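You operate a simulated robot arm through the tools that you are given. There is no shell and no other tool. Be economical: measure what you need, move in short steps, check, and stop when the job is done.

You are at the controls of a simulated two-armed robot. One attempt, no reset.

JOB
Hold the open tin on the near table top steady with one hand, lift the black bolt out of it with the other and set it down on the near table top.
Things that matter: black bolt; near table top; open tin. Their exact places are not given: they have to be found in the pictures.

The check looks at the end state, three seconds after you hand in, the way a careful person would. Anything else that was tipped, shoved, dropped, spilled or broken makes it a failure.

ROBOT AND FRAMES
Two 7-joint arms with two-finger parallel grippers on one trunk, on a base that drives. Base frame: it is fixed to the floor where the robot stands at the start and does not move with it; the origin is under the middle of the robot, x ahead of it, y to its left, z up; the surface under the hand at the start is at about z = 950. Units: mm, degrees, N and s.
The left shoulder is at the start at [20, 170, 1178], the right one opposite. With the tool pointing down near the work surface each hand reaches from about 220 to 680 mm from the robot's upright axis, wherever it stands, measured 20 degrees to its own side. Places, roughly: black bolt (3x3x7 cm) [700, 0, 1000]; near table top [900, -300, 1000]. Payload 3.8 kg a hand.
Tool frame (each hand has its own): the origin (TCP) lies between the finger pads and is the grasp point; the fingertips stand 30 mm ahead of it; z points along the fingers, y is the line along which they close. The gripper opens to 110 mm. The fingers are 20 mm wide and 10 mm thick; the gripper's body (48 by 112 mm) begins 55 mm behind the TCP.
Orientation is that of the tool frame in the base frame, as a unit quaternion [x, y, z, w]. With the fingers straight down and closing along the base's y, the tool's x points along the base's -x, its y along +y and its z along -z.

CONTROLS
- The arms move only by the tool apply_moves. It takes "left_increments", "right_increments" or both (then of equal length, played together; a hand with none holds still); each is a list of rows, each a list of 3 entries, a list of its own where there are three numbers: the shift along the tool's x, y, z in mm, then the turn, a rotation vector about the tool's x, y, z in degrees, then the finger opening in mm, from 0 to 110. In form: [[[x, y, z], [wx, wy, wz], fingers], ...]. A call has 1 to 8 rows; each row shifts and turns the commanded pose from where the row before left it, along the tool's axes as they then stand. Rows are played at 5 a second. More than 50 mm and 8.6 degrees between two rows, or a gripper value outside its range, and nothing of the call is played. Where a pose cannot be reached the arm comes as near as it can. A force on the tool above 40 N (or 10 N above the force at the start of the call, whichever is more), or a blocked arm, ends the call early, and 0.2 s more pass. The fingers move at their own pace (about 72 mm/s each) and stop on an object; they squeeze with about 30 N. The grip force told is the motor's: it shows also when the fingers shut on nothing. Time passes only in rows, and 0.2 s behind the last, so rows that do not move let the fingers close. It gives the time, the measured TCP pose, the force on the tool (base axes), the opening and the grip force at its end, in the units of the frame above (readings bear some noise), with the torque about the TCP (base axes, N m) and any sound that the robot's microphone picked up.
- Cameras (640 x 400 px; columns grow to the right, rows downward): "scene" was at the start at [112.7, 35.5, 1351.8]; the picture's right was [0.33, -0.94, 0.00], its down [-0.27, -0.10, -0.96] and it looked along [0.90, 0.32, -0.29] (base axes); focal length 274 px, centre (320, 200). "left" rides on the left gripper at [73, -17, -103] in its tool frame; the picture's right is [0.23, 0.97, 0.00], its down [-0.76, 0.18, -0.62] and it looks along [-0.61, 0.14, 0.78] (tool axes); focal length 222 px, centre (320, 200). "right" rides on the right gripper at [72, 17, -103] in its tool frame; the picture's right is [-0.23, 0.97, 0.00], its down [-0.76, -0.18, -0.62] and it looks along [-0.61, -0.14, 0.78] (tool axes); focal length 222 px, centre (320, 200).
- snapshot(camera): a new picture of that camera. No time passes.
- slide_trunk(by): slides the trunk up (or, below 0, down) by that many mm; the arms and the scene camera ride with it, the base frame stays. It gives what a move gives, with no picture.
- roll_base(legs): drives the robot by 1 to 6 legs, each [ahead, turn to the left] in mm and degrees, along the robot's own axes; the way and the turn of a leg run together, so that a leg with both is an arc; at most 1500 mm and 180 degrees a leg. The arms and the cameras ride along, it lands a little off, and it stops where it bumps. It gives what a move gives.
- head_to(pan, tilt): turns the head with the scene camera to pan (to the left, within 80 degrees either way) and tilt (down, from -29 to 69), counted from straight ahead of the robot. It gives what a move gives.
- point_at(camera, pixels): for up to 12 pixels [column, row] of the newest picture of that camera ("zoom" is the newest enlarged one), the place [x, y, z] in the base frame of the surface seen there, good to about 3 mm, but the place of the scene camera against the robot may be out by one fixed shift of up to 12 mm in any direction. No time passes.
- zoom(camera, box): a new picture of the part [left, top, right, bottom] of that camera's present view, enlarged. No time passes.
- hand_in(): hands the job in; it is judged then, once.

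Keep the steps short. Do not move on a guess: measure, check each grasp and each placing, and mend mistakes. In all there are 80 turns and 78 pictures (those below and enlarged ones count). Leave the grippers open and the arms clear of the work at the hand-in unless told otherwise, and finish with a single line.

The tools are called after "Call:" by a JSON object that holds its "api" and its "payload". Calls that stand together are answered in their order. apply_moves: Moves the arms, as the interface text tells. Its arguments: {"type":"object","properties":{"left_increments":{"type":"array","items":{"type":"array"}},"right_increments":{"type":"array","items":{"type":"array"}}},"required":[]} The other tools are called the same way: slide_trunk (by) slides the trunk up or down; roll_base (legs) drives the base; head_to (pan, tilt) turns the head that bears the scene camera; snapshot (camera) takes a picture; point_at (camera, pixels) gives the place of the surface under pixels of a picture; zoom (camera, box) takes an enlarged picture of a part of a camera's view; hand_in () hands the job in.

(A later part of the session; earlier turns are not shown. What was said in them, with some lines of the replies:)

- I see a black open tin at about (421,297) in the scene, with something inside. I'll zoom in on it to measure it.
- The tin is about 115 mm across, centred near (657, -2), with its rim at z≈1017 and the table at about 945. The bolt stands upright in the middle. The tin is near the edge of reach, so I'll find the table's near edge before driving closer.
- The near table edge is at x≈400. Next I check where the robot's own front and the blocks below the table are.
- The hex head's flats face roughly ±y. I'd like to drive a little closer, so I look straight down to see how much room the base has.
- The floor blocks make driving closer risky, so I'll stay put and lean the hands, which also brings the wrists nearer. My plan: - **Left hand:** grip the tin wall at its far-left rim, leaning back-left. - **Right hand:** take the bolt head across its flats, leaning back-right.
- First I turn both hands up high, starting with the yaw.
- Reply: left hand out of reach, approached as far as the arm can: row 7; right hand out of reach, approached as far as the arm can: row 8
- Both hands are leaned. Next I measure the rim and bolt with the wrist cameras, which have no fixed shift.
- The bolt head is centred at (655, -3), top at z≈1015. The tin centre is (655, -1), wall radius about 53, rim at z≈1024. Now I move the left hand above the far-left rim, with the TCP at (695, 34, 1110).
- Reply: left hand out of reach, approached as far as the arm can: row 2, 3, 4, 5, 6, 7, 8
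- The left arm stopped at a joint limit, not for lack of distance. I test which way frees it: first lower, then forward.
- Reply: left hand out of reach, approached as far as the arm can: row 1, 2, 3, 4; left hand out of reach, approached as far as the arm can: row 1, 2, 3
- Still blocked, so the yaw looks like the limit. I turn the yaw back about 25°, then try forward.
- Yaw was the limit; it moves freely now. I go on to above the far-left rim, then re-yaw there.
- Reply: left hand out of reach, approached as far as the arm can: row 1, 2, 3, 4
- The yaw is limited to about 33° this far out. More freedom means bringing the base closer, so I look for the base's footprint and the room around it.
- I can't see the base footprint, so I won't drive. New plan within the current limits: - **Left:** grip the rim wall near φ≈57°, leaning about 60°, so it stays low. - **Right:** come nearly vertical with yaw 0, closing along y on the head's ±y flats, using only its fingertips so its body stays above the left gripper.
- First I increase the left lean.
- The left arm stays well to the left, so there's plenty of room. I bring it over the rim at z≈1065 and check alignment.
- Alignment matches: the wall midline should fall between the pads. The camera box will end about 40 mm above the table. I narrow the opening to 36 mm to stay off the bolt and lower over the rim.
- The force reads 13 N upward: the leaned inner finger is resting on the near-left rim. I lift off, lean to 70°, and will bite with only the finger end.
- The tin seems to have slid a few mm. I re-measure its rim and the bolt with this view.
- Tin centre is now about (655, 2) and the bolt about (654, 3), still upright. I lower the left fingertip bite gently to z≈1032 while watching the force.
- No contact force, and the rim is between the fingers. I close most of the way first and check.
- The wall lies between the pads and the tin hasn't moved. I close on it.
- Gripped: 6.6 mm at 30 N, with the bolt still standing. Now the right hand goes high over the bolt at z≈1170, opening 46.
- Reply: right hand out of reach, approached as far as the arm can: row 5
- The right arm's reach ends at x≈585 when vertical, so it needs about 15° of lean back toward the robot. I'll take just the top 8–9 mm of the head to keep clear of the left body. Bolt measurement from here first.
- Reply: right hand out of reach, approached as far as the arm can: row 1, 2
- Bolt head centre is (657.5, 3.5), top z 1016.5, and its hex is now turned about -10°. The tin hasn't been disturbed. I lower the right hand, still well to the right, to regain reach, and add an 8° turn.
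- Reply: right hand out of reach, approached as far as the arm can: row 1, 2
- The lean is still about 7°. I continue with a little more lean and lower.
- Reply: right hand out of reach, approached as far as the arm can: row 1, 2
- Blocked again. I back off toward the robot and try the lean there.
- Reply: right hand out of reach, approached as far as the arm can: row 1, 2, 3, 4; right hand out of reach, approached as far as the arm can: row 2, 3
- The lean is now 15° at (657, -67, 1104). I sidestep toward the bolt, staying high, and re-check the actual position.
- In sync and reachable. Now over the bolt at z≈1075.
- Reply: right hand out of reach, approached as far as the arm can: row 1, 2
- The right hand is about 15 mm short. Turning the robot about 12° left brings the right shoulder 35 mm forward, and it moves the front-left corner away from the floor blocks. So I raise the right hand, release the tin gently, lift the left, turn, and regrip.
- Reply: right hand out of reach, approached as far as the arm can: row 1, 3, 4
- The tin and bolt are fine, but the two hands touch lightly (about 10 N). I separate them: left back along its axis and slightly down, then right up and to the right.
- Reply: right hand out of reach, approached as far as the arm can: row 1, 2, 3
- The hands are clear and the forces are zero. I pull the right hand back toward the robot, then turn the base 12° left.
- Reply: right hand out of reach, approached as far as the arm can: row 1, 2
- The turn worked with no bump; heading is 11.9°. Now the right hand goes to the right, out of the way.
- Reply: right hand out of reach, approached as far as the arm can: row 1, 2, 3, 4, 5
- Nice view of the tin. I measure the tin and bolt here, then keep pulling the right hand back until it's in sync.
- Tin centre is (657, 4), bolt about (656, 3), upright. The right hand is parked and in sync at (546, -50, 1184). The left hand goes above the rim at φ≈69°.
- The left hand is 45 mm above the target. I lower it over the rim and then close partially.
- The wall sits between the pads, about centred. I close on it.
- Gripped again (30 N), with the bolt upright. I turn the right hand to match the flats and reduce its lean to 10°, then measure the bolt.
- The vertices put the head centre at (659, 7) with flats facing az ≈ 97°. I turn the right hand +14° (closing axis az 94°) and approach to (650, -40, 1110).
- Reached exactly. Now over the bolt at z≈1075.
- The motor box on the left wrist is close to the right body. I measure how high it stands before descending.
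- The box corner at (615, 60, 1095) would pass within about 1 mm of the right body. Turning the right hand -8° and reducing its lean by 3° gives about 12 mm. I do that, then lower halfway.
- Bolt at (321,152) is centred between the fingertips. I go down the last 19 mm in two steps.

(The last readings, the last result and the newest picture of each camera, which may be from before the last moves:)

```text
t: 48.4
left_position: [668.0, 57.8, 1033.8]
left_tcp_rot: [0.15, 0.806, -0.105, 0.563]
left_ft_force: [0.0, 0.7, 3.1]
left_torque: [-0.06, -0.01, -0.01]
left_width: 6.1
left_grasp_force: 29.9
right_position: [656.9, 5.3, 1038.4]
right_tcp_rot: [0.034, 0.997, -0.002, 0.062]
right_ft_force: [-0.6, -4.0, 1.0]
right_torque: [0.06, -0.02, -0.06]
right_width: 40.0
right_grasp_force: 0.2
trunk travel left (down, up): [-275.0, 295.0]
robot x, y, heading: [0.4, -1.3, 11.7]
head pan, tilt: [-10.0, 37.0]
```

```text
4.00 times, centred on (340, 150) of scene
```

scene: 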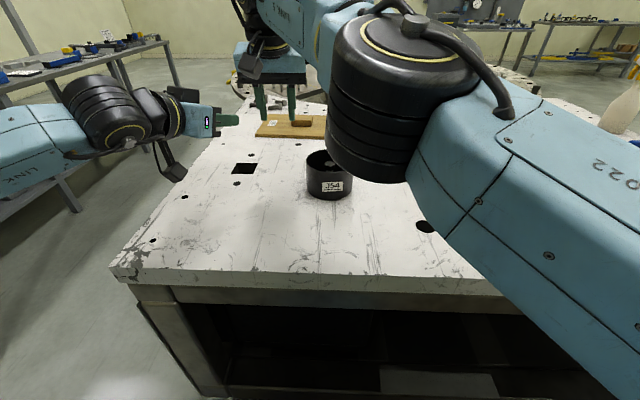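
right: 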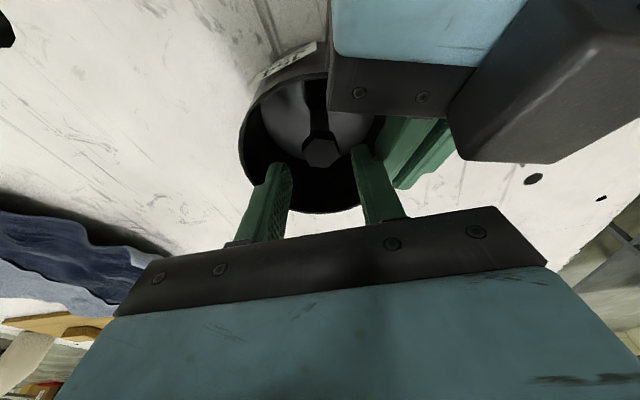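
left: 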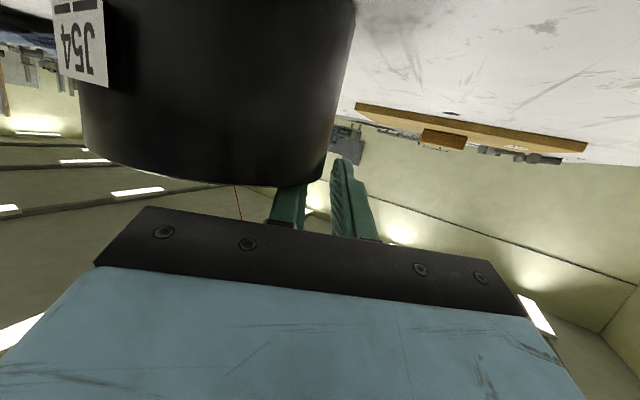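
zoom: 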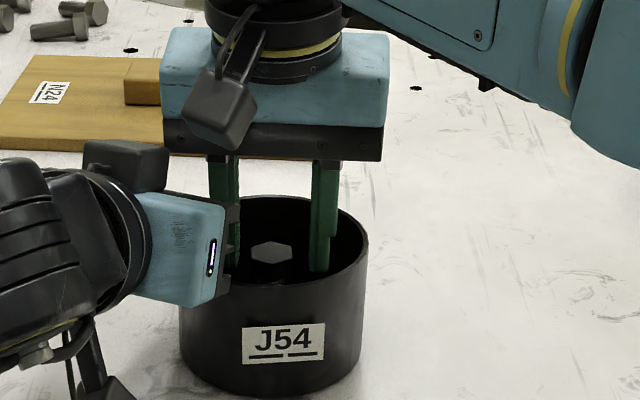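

The tips straddle the head. A light 4 N sideways touch comes from the +y finger against the left one, and closing will relieve it. I close slowly on the bolt.

Call:
{"api": "apply_moves", "payload": {"right_increments": [[[0, 0, 0], [0, 0, 0], 34], [[0, 0, 0], [0, 0, 0], 30], [[0, 0, 0], [0, 0, 0], 22], [[0, 0, 0], [0, 0, 0], 15], [[0, 0, 0], [0, 0, 0], 15]]}}

Call:
{"api": "zoom", "payload": {"camera": "right", "box": [220, 90, 460, 240]}}

```text
t: 49.6
left_position: [667.6, 57.4, 1032.7]
left_tcp_rot: [0.151, 0.805, -0.106, 0.564]
left_ft_force: [-1.4, 0.8, 2.4]
left_torque: [0.23, 0.13, -0.03]
left_width: 5.8
left_grasp_force: 30.1
right_position: [656.5, 7.5, 1037.5]
right_tcp_rot: [0.034, 0.998, -0.001, 0.062]
right_ft_force: [0.1, 0.2, 0.8]
right_torque: [0.01, 0.02, 0.01]
right_width: 23.4
right_grasp_force: 29.4
trunk travel left (down, up): [-275.0, 295.0]
robot x, y, heading: [3.2, -2.6, 11.9]
head pan, tilt: [-10.0, 37.0]
```

```text
2.67 times, centred on (340, 165) of right
```

zoom: 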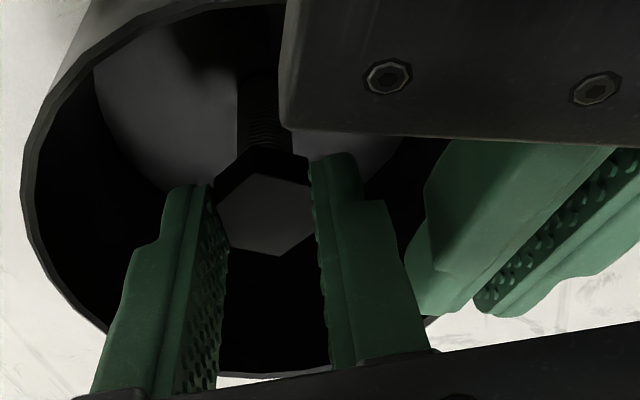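

Gripped: 23.4 mm at 29 N on the flats. I lift straight up while the left hand holds the tin.

Call:
{"api": "apply_moves", "payload": {"right_increments": [[[-1.2, 0, -10], [0, 0, 0], 15], [[-1.8, 0, -15], [0, 0, 0], 15], [[-1.8, 0, -15], [0, 0, 0], 15]]}}

Call:
{"api": "zoom", "payload": {"camera": "scene", "box": [280, 80, 400, 200]}}

```text
t: 50.4
left_position: [667.9, 58.3, 1033.2]
left_tcp_rot: [0.151, 0.805, -0.106, 0.564]
left_ft_force: [-2.1, 1.3, 3.7]
left_torque: [0.17, 0.08, 0.0]
left_width: 5.9
left_grasp_force: 30.1
right_position: [655.4, 5.8, 1077.7]
right_tcp_rot: [0.033, 0.998, -0.002, 0.062]
right_ft_force: [0.0, 0.4, -1.0]
right_torque: [-0.03, 0.04, -0.01]
right_width: 23.1
right_grasp_force: 30.0
trunk travel left (down, up): [-275.0, 295.0]
robot x, y, heading: [-1.6, -0.4, 12.2]
head pan, tilt: [-10.0, 37.0]
```

```text
3.33 times, centred on (340, 140) of scene
```

zoom: 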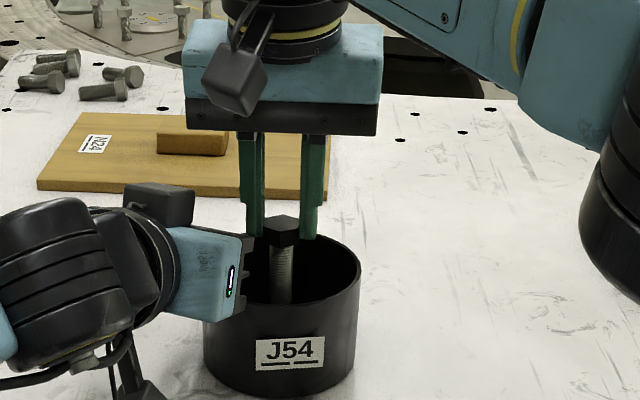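

The bolt is held firmly and the tin stays put. I keep lifting with a small drift back-right inside the tin's opening, to stay within reach and away from the left hand.

Call:
{"api": "apply_moves", "payload": {"right_increments": [[[3.7, -3.4, -13.6], [0, 0, 0], 15], [[3.7, -3.4, -13.6], [0, 0, 0], 15], [[3.7, -3.4, -13.6], [0, 0, 0], 15], [[3.7, -3.4, -13.6], [0, 0, 0], 15]]}}

Call:
{"api": "zoom", "payload": {"camera": "scene", "box": [280, 60, 420, 200]}}

```text
t: 51.4
left_position: [668.3, 58.0, 1033.1]
left_tcp_rot: [0.151, 0.805, -0.106, 0.563]
left_ft_force: [-0.6, 0.1, 4.8]
left_torque: [0.15, 0.03, 0.04]
left_width: 5.6
left_grasp_force: 30.1
right_position: [633.9, -6.1, 1129.2]
right_tcp_rot: [0.034, 0.998, 0.0, 0.062]
right_ft_force: [0.1, -0.8, -0.7]
right_torque: [0.02, -0.02, 0.02]
right_width: 23.3
right_grasp_force: 30.4
trunk travel left (down, up): [-275.0, 295.0]
robot x, y, heading: [-0.7, 2.5, 11.8]
head pan, tilt: [-10.0, 37.0]
```

```text
2.86 times, centred on (350, 130) of scene
```

zoom: 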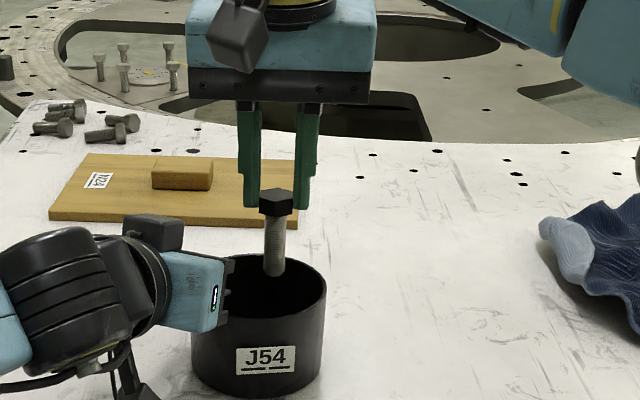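

The bolt end is at the rim level now. A bit more height, then sideways to the clear area near (615, -135).

Call:
{"api": "apply_moves", "payload": {"right_increments": [[[3.5, 0, -13], [0, 0, 0], 15], [[3.5, 0, -13], [0, 0, 0], 15], [[0, -30, 0], [0, 0, 0], 15], [[0, -35, 0], [0, 0, 0], 15], [[0, -35, 0], [0, 0, 0], 15], [[0, -30, 0], [0, 0, 0], 15], [[0, 0, 0], [0, 0, 0], 15]]}}

Call:
{"api": "snapshot", "payload": {"camera": "scene"}}

Call:
{"api": "snapshot", "payload": {"camera": "right"}}

```text
t: 53.0
left_position: [667.0, 57.0, 1032.9]
left_tcp_rot: [0.151, 0.805, -0.105, 0.564]
left_ft_force: [-0.7, 0.8, 3.9]
left_torque: [0.22, 0.01, -0.05]
left_width: 6.1
left_grasp_force: 29.6
right_position: [614.9, -134.1, 1154.2]
right_tcp_rot: [0.033, 0.998, -0.001, 0.062]
right_ft_force: [0.7, 0.3, -1.4]
right_torque: [0.05, -0.01, 0.01]
right_width: 23.3
right_grasp_force: 30.5
trunk travel left (down, up): [-275.0, 295.0]
robot x, y, heading: [0.8, -0.4, 12.0]
head pan, tilt: [-10.0, 37.0]
```

```text
14 pictures are left
```

scene: 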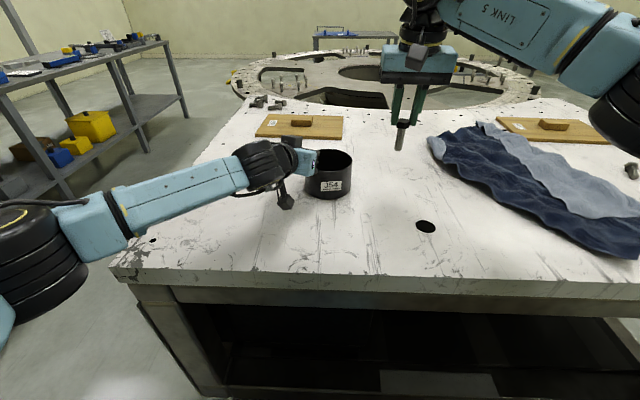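

```text
13 pictures are left
```

right: 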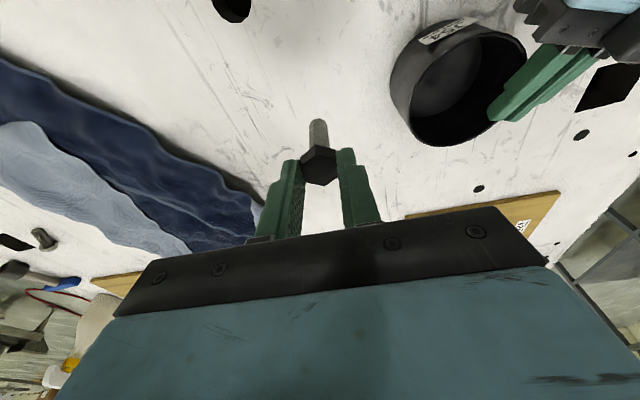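

The bolt hangs straight and the spot below is clear. I check cloth distance and table height there, then descend.

Call:
{"api": "point_at", "payload": {"camera": "right", "pixels": [[300, 100], [360, 120], [255, 185], [225, 160], [240, 100], [320, 200]]}}

Call:
{"api": "apply_moves", "payload": {"right_increments": [[[4.3, 0, 34.7], [0, 0, 0], 15], [[4.3, 0, 34.7], [0, 0, 0], 15], [[3.7, 0, 29.8], [0, 0, 0], 15], [[0, 0, 0], [0, 0, 0], 15]]}}

```text
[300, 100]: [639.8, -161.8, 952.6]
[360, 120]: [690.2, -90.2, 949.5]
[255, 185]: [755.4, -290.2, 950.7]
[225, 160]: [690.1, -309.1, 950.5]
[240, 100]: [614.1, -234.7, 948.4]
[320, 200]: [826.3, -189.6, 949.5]
```

```text
t: 54.0
left_position: [666.8, 58.2, 1032.6]
left_tcp_rot: [0.15, 0.805, -0.105, 0.564]
left_ft_force: [-0.4, 0.7, 4.0]
left_torque: [0.09, 0.0, -0.03]
left_width: 5.9
left_grasp_force: 30.2
right_position: [614.5, -134.2, 1054.2]
right_tcp_rot: [0.034, 0.997, -0.001, 0.062]
right_ft_force: [0.2, 0.6, -0.5]
right_torque: [0.05, 0.0, 0.01]
right_width: 23.1
right_grasp_force: 29.8
trunk travel left (down, up): [-275.0, 295.0]
robot x, y, heading: [1.7, -1.5, 12.0]
head pan, tilt: [-10.0, 37.0]
```

The cloth is over 100 mm away and the table is at about 950. I take small steps down and watch the vertical force.

Call:
{"api": "apply_moves", "payload": {"right_increments": [[[0.7, 0, 6], [0, 0, 0], 15], [[0.7, 0, 6], [0, 0, 0], 15], [[0.3, 0, 2.5], [0, 0, 0], 15], [[0, 0, 0], [0, 0, 0], 15]]}}

Call:
{"api": "zoom", "payload": {"camera": "scene", "box": [340, 90, 460, 190]}}

```text
t: 55.0
left_position: [667.2, 56.5, 1032.7]
left_tcp_rot: [0.151, 0.805, -0.106, 0.564]
left_ft_force: [-0.5, -0.6, 5.3]
left_torque: [0.05, -0.04, 0.0]
left_width: 5.8
left_grasp_force: 30.5
right_position: [614.5, -133.4, 1038.9]
right_tcp_rot: [0.034, 0.997, 0.0, 0.063]
right_ft_force: [-0.2, -0.4, -1.0]
right_torque: [0.01, 0.0, 0.0]
right_width: 23.2
right_grasp_force: 29.7
trunk travel left (down, up): [-275.0, 295.0]
robot x, y, heading: [-0.5, -0.9, 11.8]
head pan, tilt: [-10.0, 37.0]
```

```text
4.00 times, centred on (400, 140) of scene
```

zoom: 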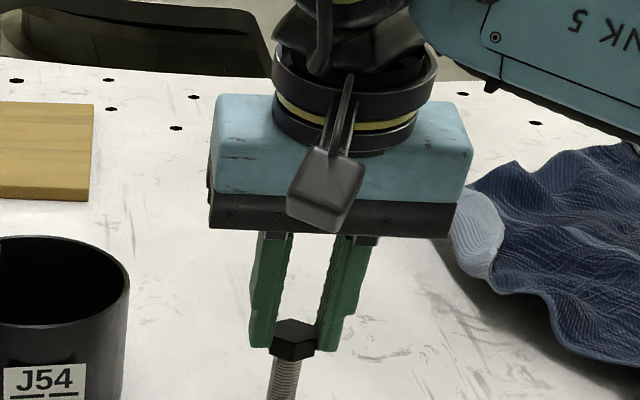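

Still no contact at 1039. I continue in 1.5 mm steps.

Call:
{"api": "apply_moves", "payload": {"right_increments": [[[0.2, 0, 1.5], [0, 0, 0], 15], [[0.2, 0, 1.5], [0, 0, 0], 15], [[0, 0, 0], [0, 0, 0], 15]]}}

Call:
{"api": "zoom", "payload": {"camera": "scene", "box": [350, 150, 450, 220]}}

```text
t: 55.8
left_position: [667.4, 58.3, 1033.1]
left_tcp_rot: [0.151, 0.805, -0.106, 0.564]
left_ft_force: [-0.1, 0.2, 5.9]
left_torque: [0.08, -0.04, -0.02]
left_width: 6.0
left_grasp_force: 30.3
right_position: [615.0, -134.9, 1036.7]
right_tcp_rot: [0.034, 0.997, 0.0, 0.062]
right_ft_force: [0.4, 0.5, -1.7]
right_torque: [-0.02, 0.01, -0.01]
right_width: 23.3
right_grasp_force: 30.2
trunk travel left (down, up): [-275.0, 295.0]
robot x, y, heading: [-0.2, 0.6, 11.9]
head pan, tilt: [-10.0, 37.0]
```

```text
5.71 times, centred on (400, 185) of scene
```

zoom: 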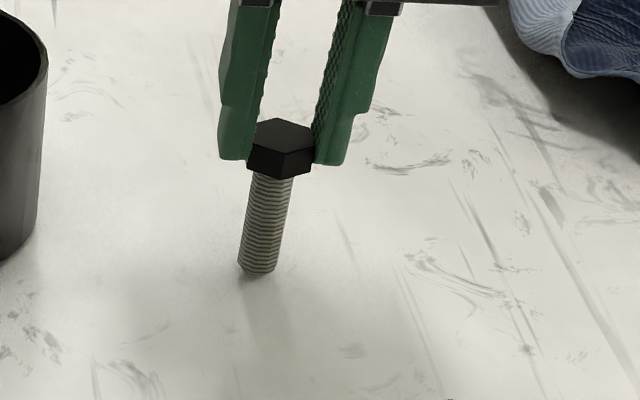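

Nearly touching. Continue in 1 mm steps.

Call:
{"api": "apply_moves", "payload": {"right_increments": [[[0.1, 0, 1], [0, 0, 0], 15], [[0.1, 0, 1], [0, 0, 0], 15], [[0, 0, 0], [0, 0, 0], 15]]}}

Call:
{"api": "apply_moves", "payload": {"right_increments": [[[0.1, 0, 1], [0, 0, 0], 15], [[0, 0, 0], [0, 0, 0], 15]]}}

```text
t: 56.6
left_position: [667.2, 58.2, 1033.4]
left_tcp_rot: [0.151, 0.805, -0.105, 0.564]
left_ft_force: [-0.1, 0.1, 6.2]
left_torque: [0.08, -0.02, -0.02]
left_width: 5.9
left_grasp_force: 30.5
right_position: [614.5, -136.0, 1034.3]
right_tcp_rot: [0.033, 0.998, 0.0, 0.062]
right_ft_force: [0.8, -0.8, -1.0]
right_torque: [0.03, -0.02, 0.02]
right_width: 23.4
right_grasp_force: 30.0
trunk travel left (down, up): [-275.0, 295.0]
robot x, y, heading: [-0.3, -3.0, 12.0]
head pan, tilt: [-10.0, 37.0]
```

```text
t: 57.2
left_position: [667.5, 57.2, 1033.6]
left_tcp_rot: [0.152, 0.805, -0.106, 0.563]
left_ft_force: [-0.2, 0.2, 4.3]
left_torque: [0.12, -0.02, -0.01]
left_width: 6.0
left_grasp_force: 29.7
right_position: [615.4, -134.0, 1033.9]
right_tcp_rot: [0.035, 0.998, -0.001, 0.061]
right_ft_force: [-0.7, 1.2, -0.7]
right_torque: [0.0, -0.04, 0.02]
right_width: 23.4
right_grasp_force: 30.0
trunk travel left (down, up): [-275.0, 295.0]
robot x, y, heading: [-2.1, 2.8, 11.6]
head pan, tilt: [-10.0, 37.0]
```

Call:
{"api": "apply_moves", "payload": {"right_increments": [[[0.1, 0, 1], [0, 0, 0], 15], [[0.1, 0, 1], [0, 0, 0], 15], [[0, 0, 0], [0, 0, 0], 15]]}}

Call:
{"api": "zoom", "payload": {"camera": "scene", "box": [375, 165, 415, 205]}}

```text
t: 58.0
left_position: [666.0, 57.7, 1032.6]
left_tcp_rot: [0.151, 0.805, -0.105, 0.564]
left_ft_force: [2.1, -0.4, 2.7]
left_torque: [0.05, -0.14, 0.02]
left_width: 5.6
left_grasp_force: 29.8
right_position: [615.6, -134.8, 1032.7]
right_tcp_rot: [0.033, 0.997, -0.001, 0.064]
right_ft_force: [0.1, -1.3, 10.2]
right_torque: [-0.07, -0.03, 0.02]
right_width: 23.3
right_grasp_force: 29.9
trunk travel left (down, up): [-275.0, 295.0]
robot x, y, heading: [0.4, 1.5, 11.6]
head pan, tilt: [-10.0, 37.0]
```

```text
10.00 times, centred on (395, 185) of scene
```

zoom: 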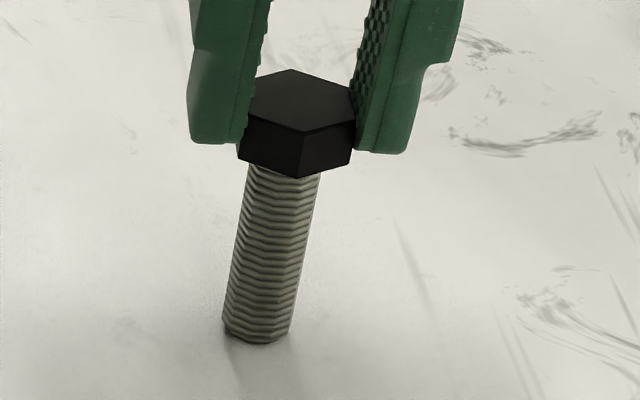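

Contact at 10 N, and the bolt's lean in the picture (-0.21) matches true vertical (-0.20). I ease off half a millimetre and open slowly.

Call:
{"api": "apply_moves", "payload": {"right_increments": [[[0, 0, -0.7], [0, 0, 0], 15], [[0, 0, 0], [0, 0, 0], 24], [[0, 0, 0], [0, 0, 0], 27], [[0, 0, 0], [0, 0, 0], 32], [[0, 0, 0], [0, 0, 0], 42], [[0, 0, 0], [0, 0, 0], 42]]}}

Call:
{"api": "zoom", "payload": {"camera": "scene", "box": [350, 140, 450, 220]}}

```text
t: 59.4
left_position: [666.3, 58.1, 1032.5]
left_tcp_rot: [0.151, 0.805, -0.105, 0.564]
left_ft_force: [-2.0, 1.5, 5.0]
left_torque: [0.17, 0.19, -0.04]
left_width: 5.6
left_grasp_force: 30.1
right_position: [616.0, -134.5, 1032.1]
right_tcp_rot: [0.034, 0.997, -0.001, 0.063]
right_ft_force: [-0.4, -0.1, 0.2]
right_torque: [0.0, 0.01, 0.01]
right_width: 42.2
right_grasp_force: 0.1
trunk travel left (down, up): [-275.0, 295.0]
robot x, y, heading: [-1.9, -1.5, 11.9]
head pan, tilt: [-10.0, 37.0]
```

```text
5.00 times, centred on (400, 180) of scene
```

zoom: 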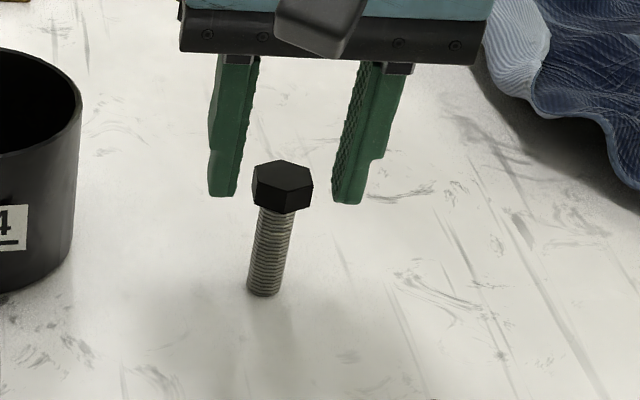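

The bolt stands free. The right hand rises straight up and clear.

Call:
{"api": "apply_moves", "payload": {"right_increments": [[[-1.2, 0, -10], [0, 0, 0], 42], [[-2.5, 0, -20], [0, 0, 0], 42], [[-3.7, 0, -29.8], [0, 0, 0], 42], [[-3.7, 0, -29.8], [0, 0, 0], 42], [[15, -30, -20], [0, 0, 0], 60], [[15, -35, -10], [0, 0, 0], 80]]}}

Call:
{"api": "apply_moves", "payload": {"left_increments": [[[0, 0, 0], [0, 0, 0], 9], [[0, 0, 0], [0, 0, 0], 14], [[0, 0, 0], [0, 0, 0], 24], [[0, 0, 0], [0, 0, 0], 24]]}}

Call:
{"api": "snapshot", "payload": {"camera": "scene"}}

```text
t: 60.8
left_position: [667.8, 56.5, 1033.0]
left_tcp_rot: [0.15, 0.805, -0.105, 0.564]
left_ft_force: [-0.9, 0.7, 4.3]
left_torque: [0.13, 0.0, 0.01]
left_width: 5.8
left_grasp_force: 29.9
right_position: [576.3, -197.3, 1147.7]
right_tcp_rot: [0.033, 0.998, -0.001, 0.062]
right_ft_force: [-0.2, 0.3, -0.2]
right_torque: [-0.02, 0.02, -0.02]
right_width: 80.1
right_grasp_force: 0.0
trunk travel left (down, up): [-275.0, 295.0]
robot x, y, heading: [-3.0, -0.9, 11.7]
head pan, tilt: [-10.0, 37.0]
```

```text
t: 61.8
left_position: [668.3, 58.4, 1032.5]
left_tcp_rot: [0.151, 0.805, -0.106, 0.563]
left_ft_force: [0.1, -0.7, -0.1]
left_torque: [-0.04, 0.0, 0.01]
left_width: 24.1
left_grasp_force: 0.1
right_position: [577.7, -198.1, 1148.5]
right_tcp_rot: [0.034, 0.997, -0.002, 0.063]
right_ft_force: [-0.3, 0.3, 1.1]
right_torque: [0.03, -0.02, -0.01]
right_width: 80.0
right_grasp_force: 0.1
trunk travel left (down, up): [-275.0, 295.0]
robot x, y, heading: [-2.0, -0.2, 11.9]
head pan, tilt: [-10.0, 37.0]
```

```text
8 pictures are left
```

scene: 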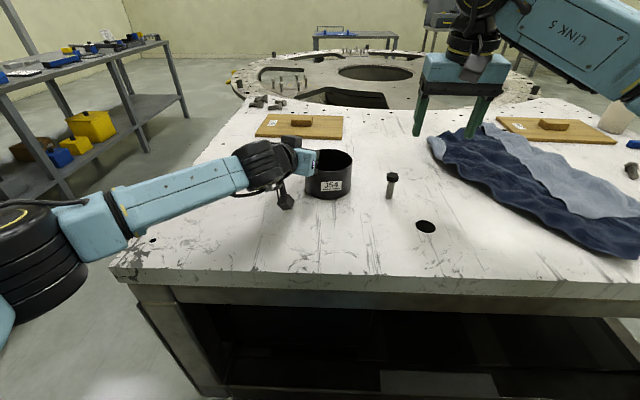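

The bolt stands on the table at (391,186), the right hand is away, and the left fingers are open with no force. Now the left hand lifts straight up, then backs off.

Call:
{"api": "apply_moves", "payload": {"left_increments": [[[-9.4, 0, -3.4], [0, 0, 0], 24], [[-18.8, 0, -6.8], [0, 0, 0], 24], [[-28.2, 0, -10.3], [0, 0, 0], 24], [[-18.8, 0, -6.8], [0, 0, 0], 24], [[0, 0, -40], [0, 0, 0], 40], [[0, 0, -40], [0, 0, 0], 60], [[0, 0, -30], [0, 0, 0], 80]]}}

Call:
{"api": "snapshot", "payload": {"camera": "scene"}}

Call:
{"api": "zoom", "payload": {"camera": "scene", "box": [280, 120, 440, 230]}}

```text
t: 63.4
left_position: [569.7, 96.1, 1153.1]
left_tcp_rot: [0.151, 0.806, -0.106, 0.563]
left_ft_force: [0.8, 0.1, 0.7]
left_torque: [0.02, 0.0, 0.02]
left_width: 79.6
left_grasp_force: 0.0
right_position: [577.1, -197.5, 1149.3]
right_tcp_rot: [0.034, 0.998, -0.002, 0.061]
right_ft_force: [0.5, 0.2, 0.2]
right_torque: [-0.01, -0.02, 0.03]
right_width: 79.9
right_grasp_force: 0.1
trunk travel left (down, up): [-275.0, 295.0]
robot x, y, heading: [2.1, -1.7, 11.6]
head pan, tilt: [-10.0, 37.0]
```

```text
7 pictures are left
```

scene: 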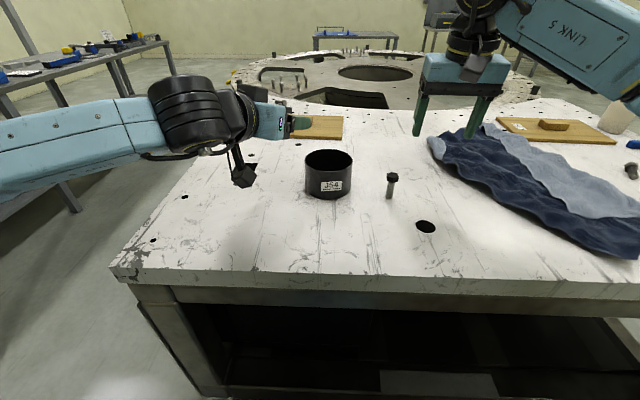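

```text
3.64 times, centred on (360, 175) of scene
```

zoom: 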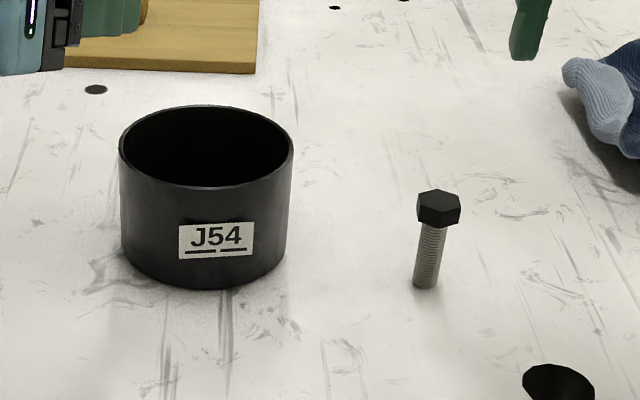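

The tin is upright and empty, the bolt stands on the table, and both hands are open and clear. I hand in.

Call:
{"api": "hand_in", "payload": {}}

```text
The job is handed in.
```

The black bolt is out of the tin and standing on the near table top; the tin is upright, though my left-hand grips slid it about 5 to 10 mm from where it stood.
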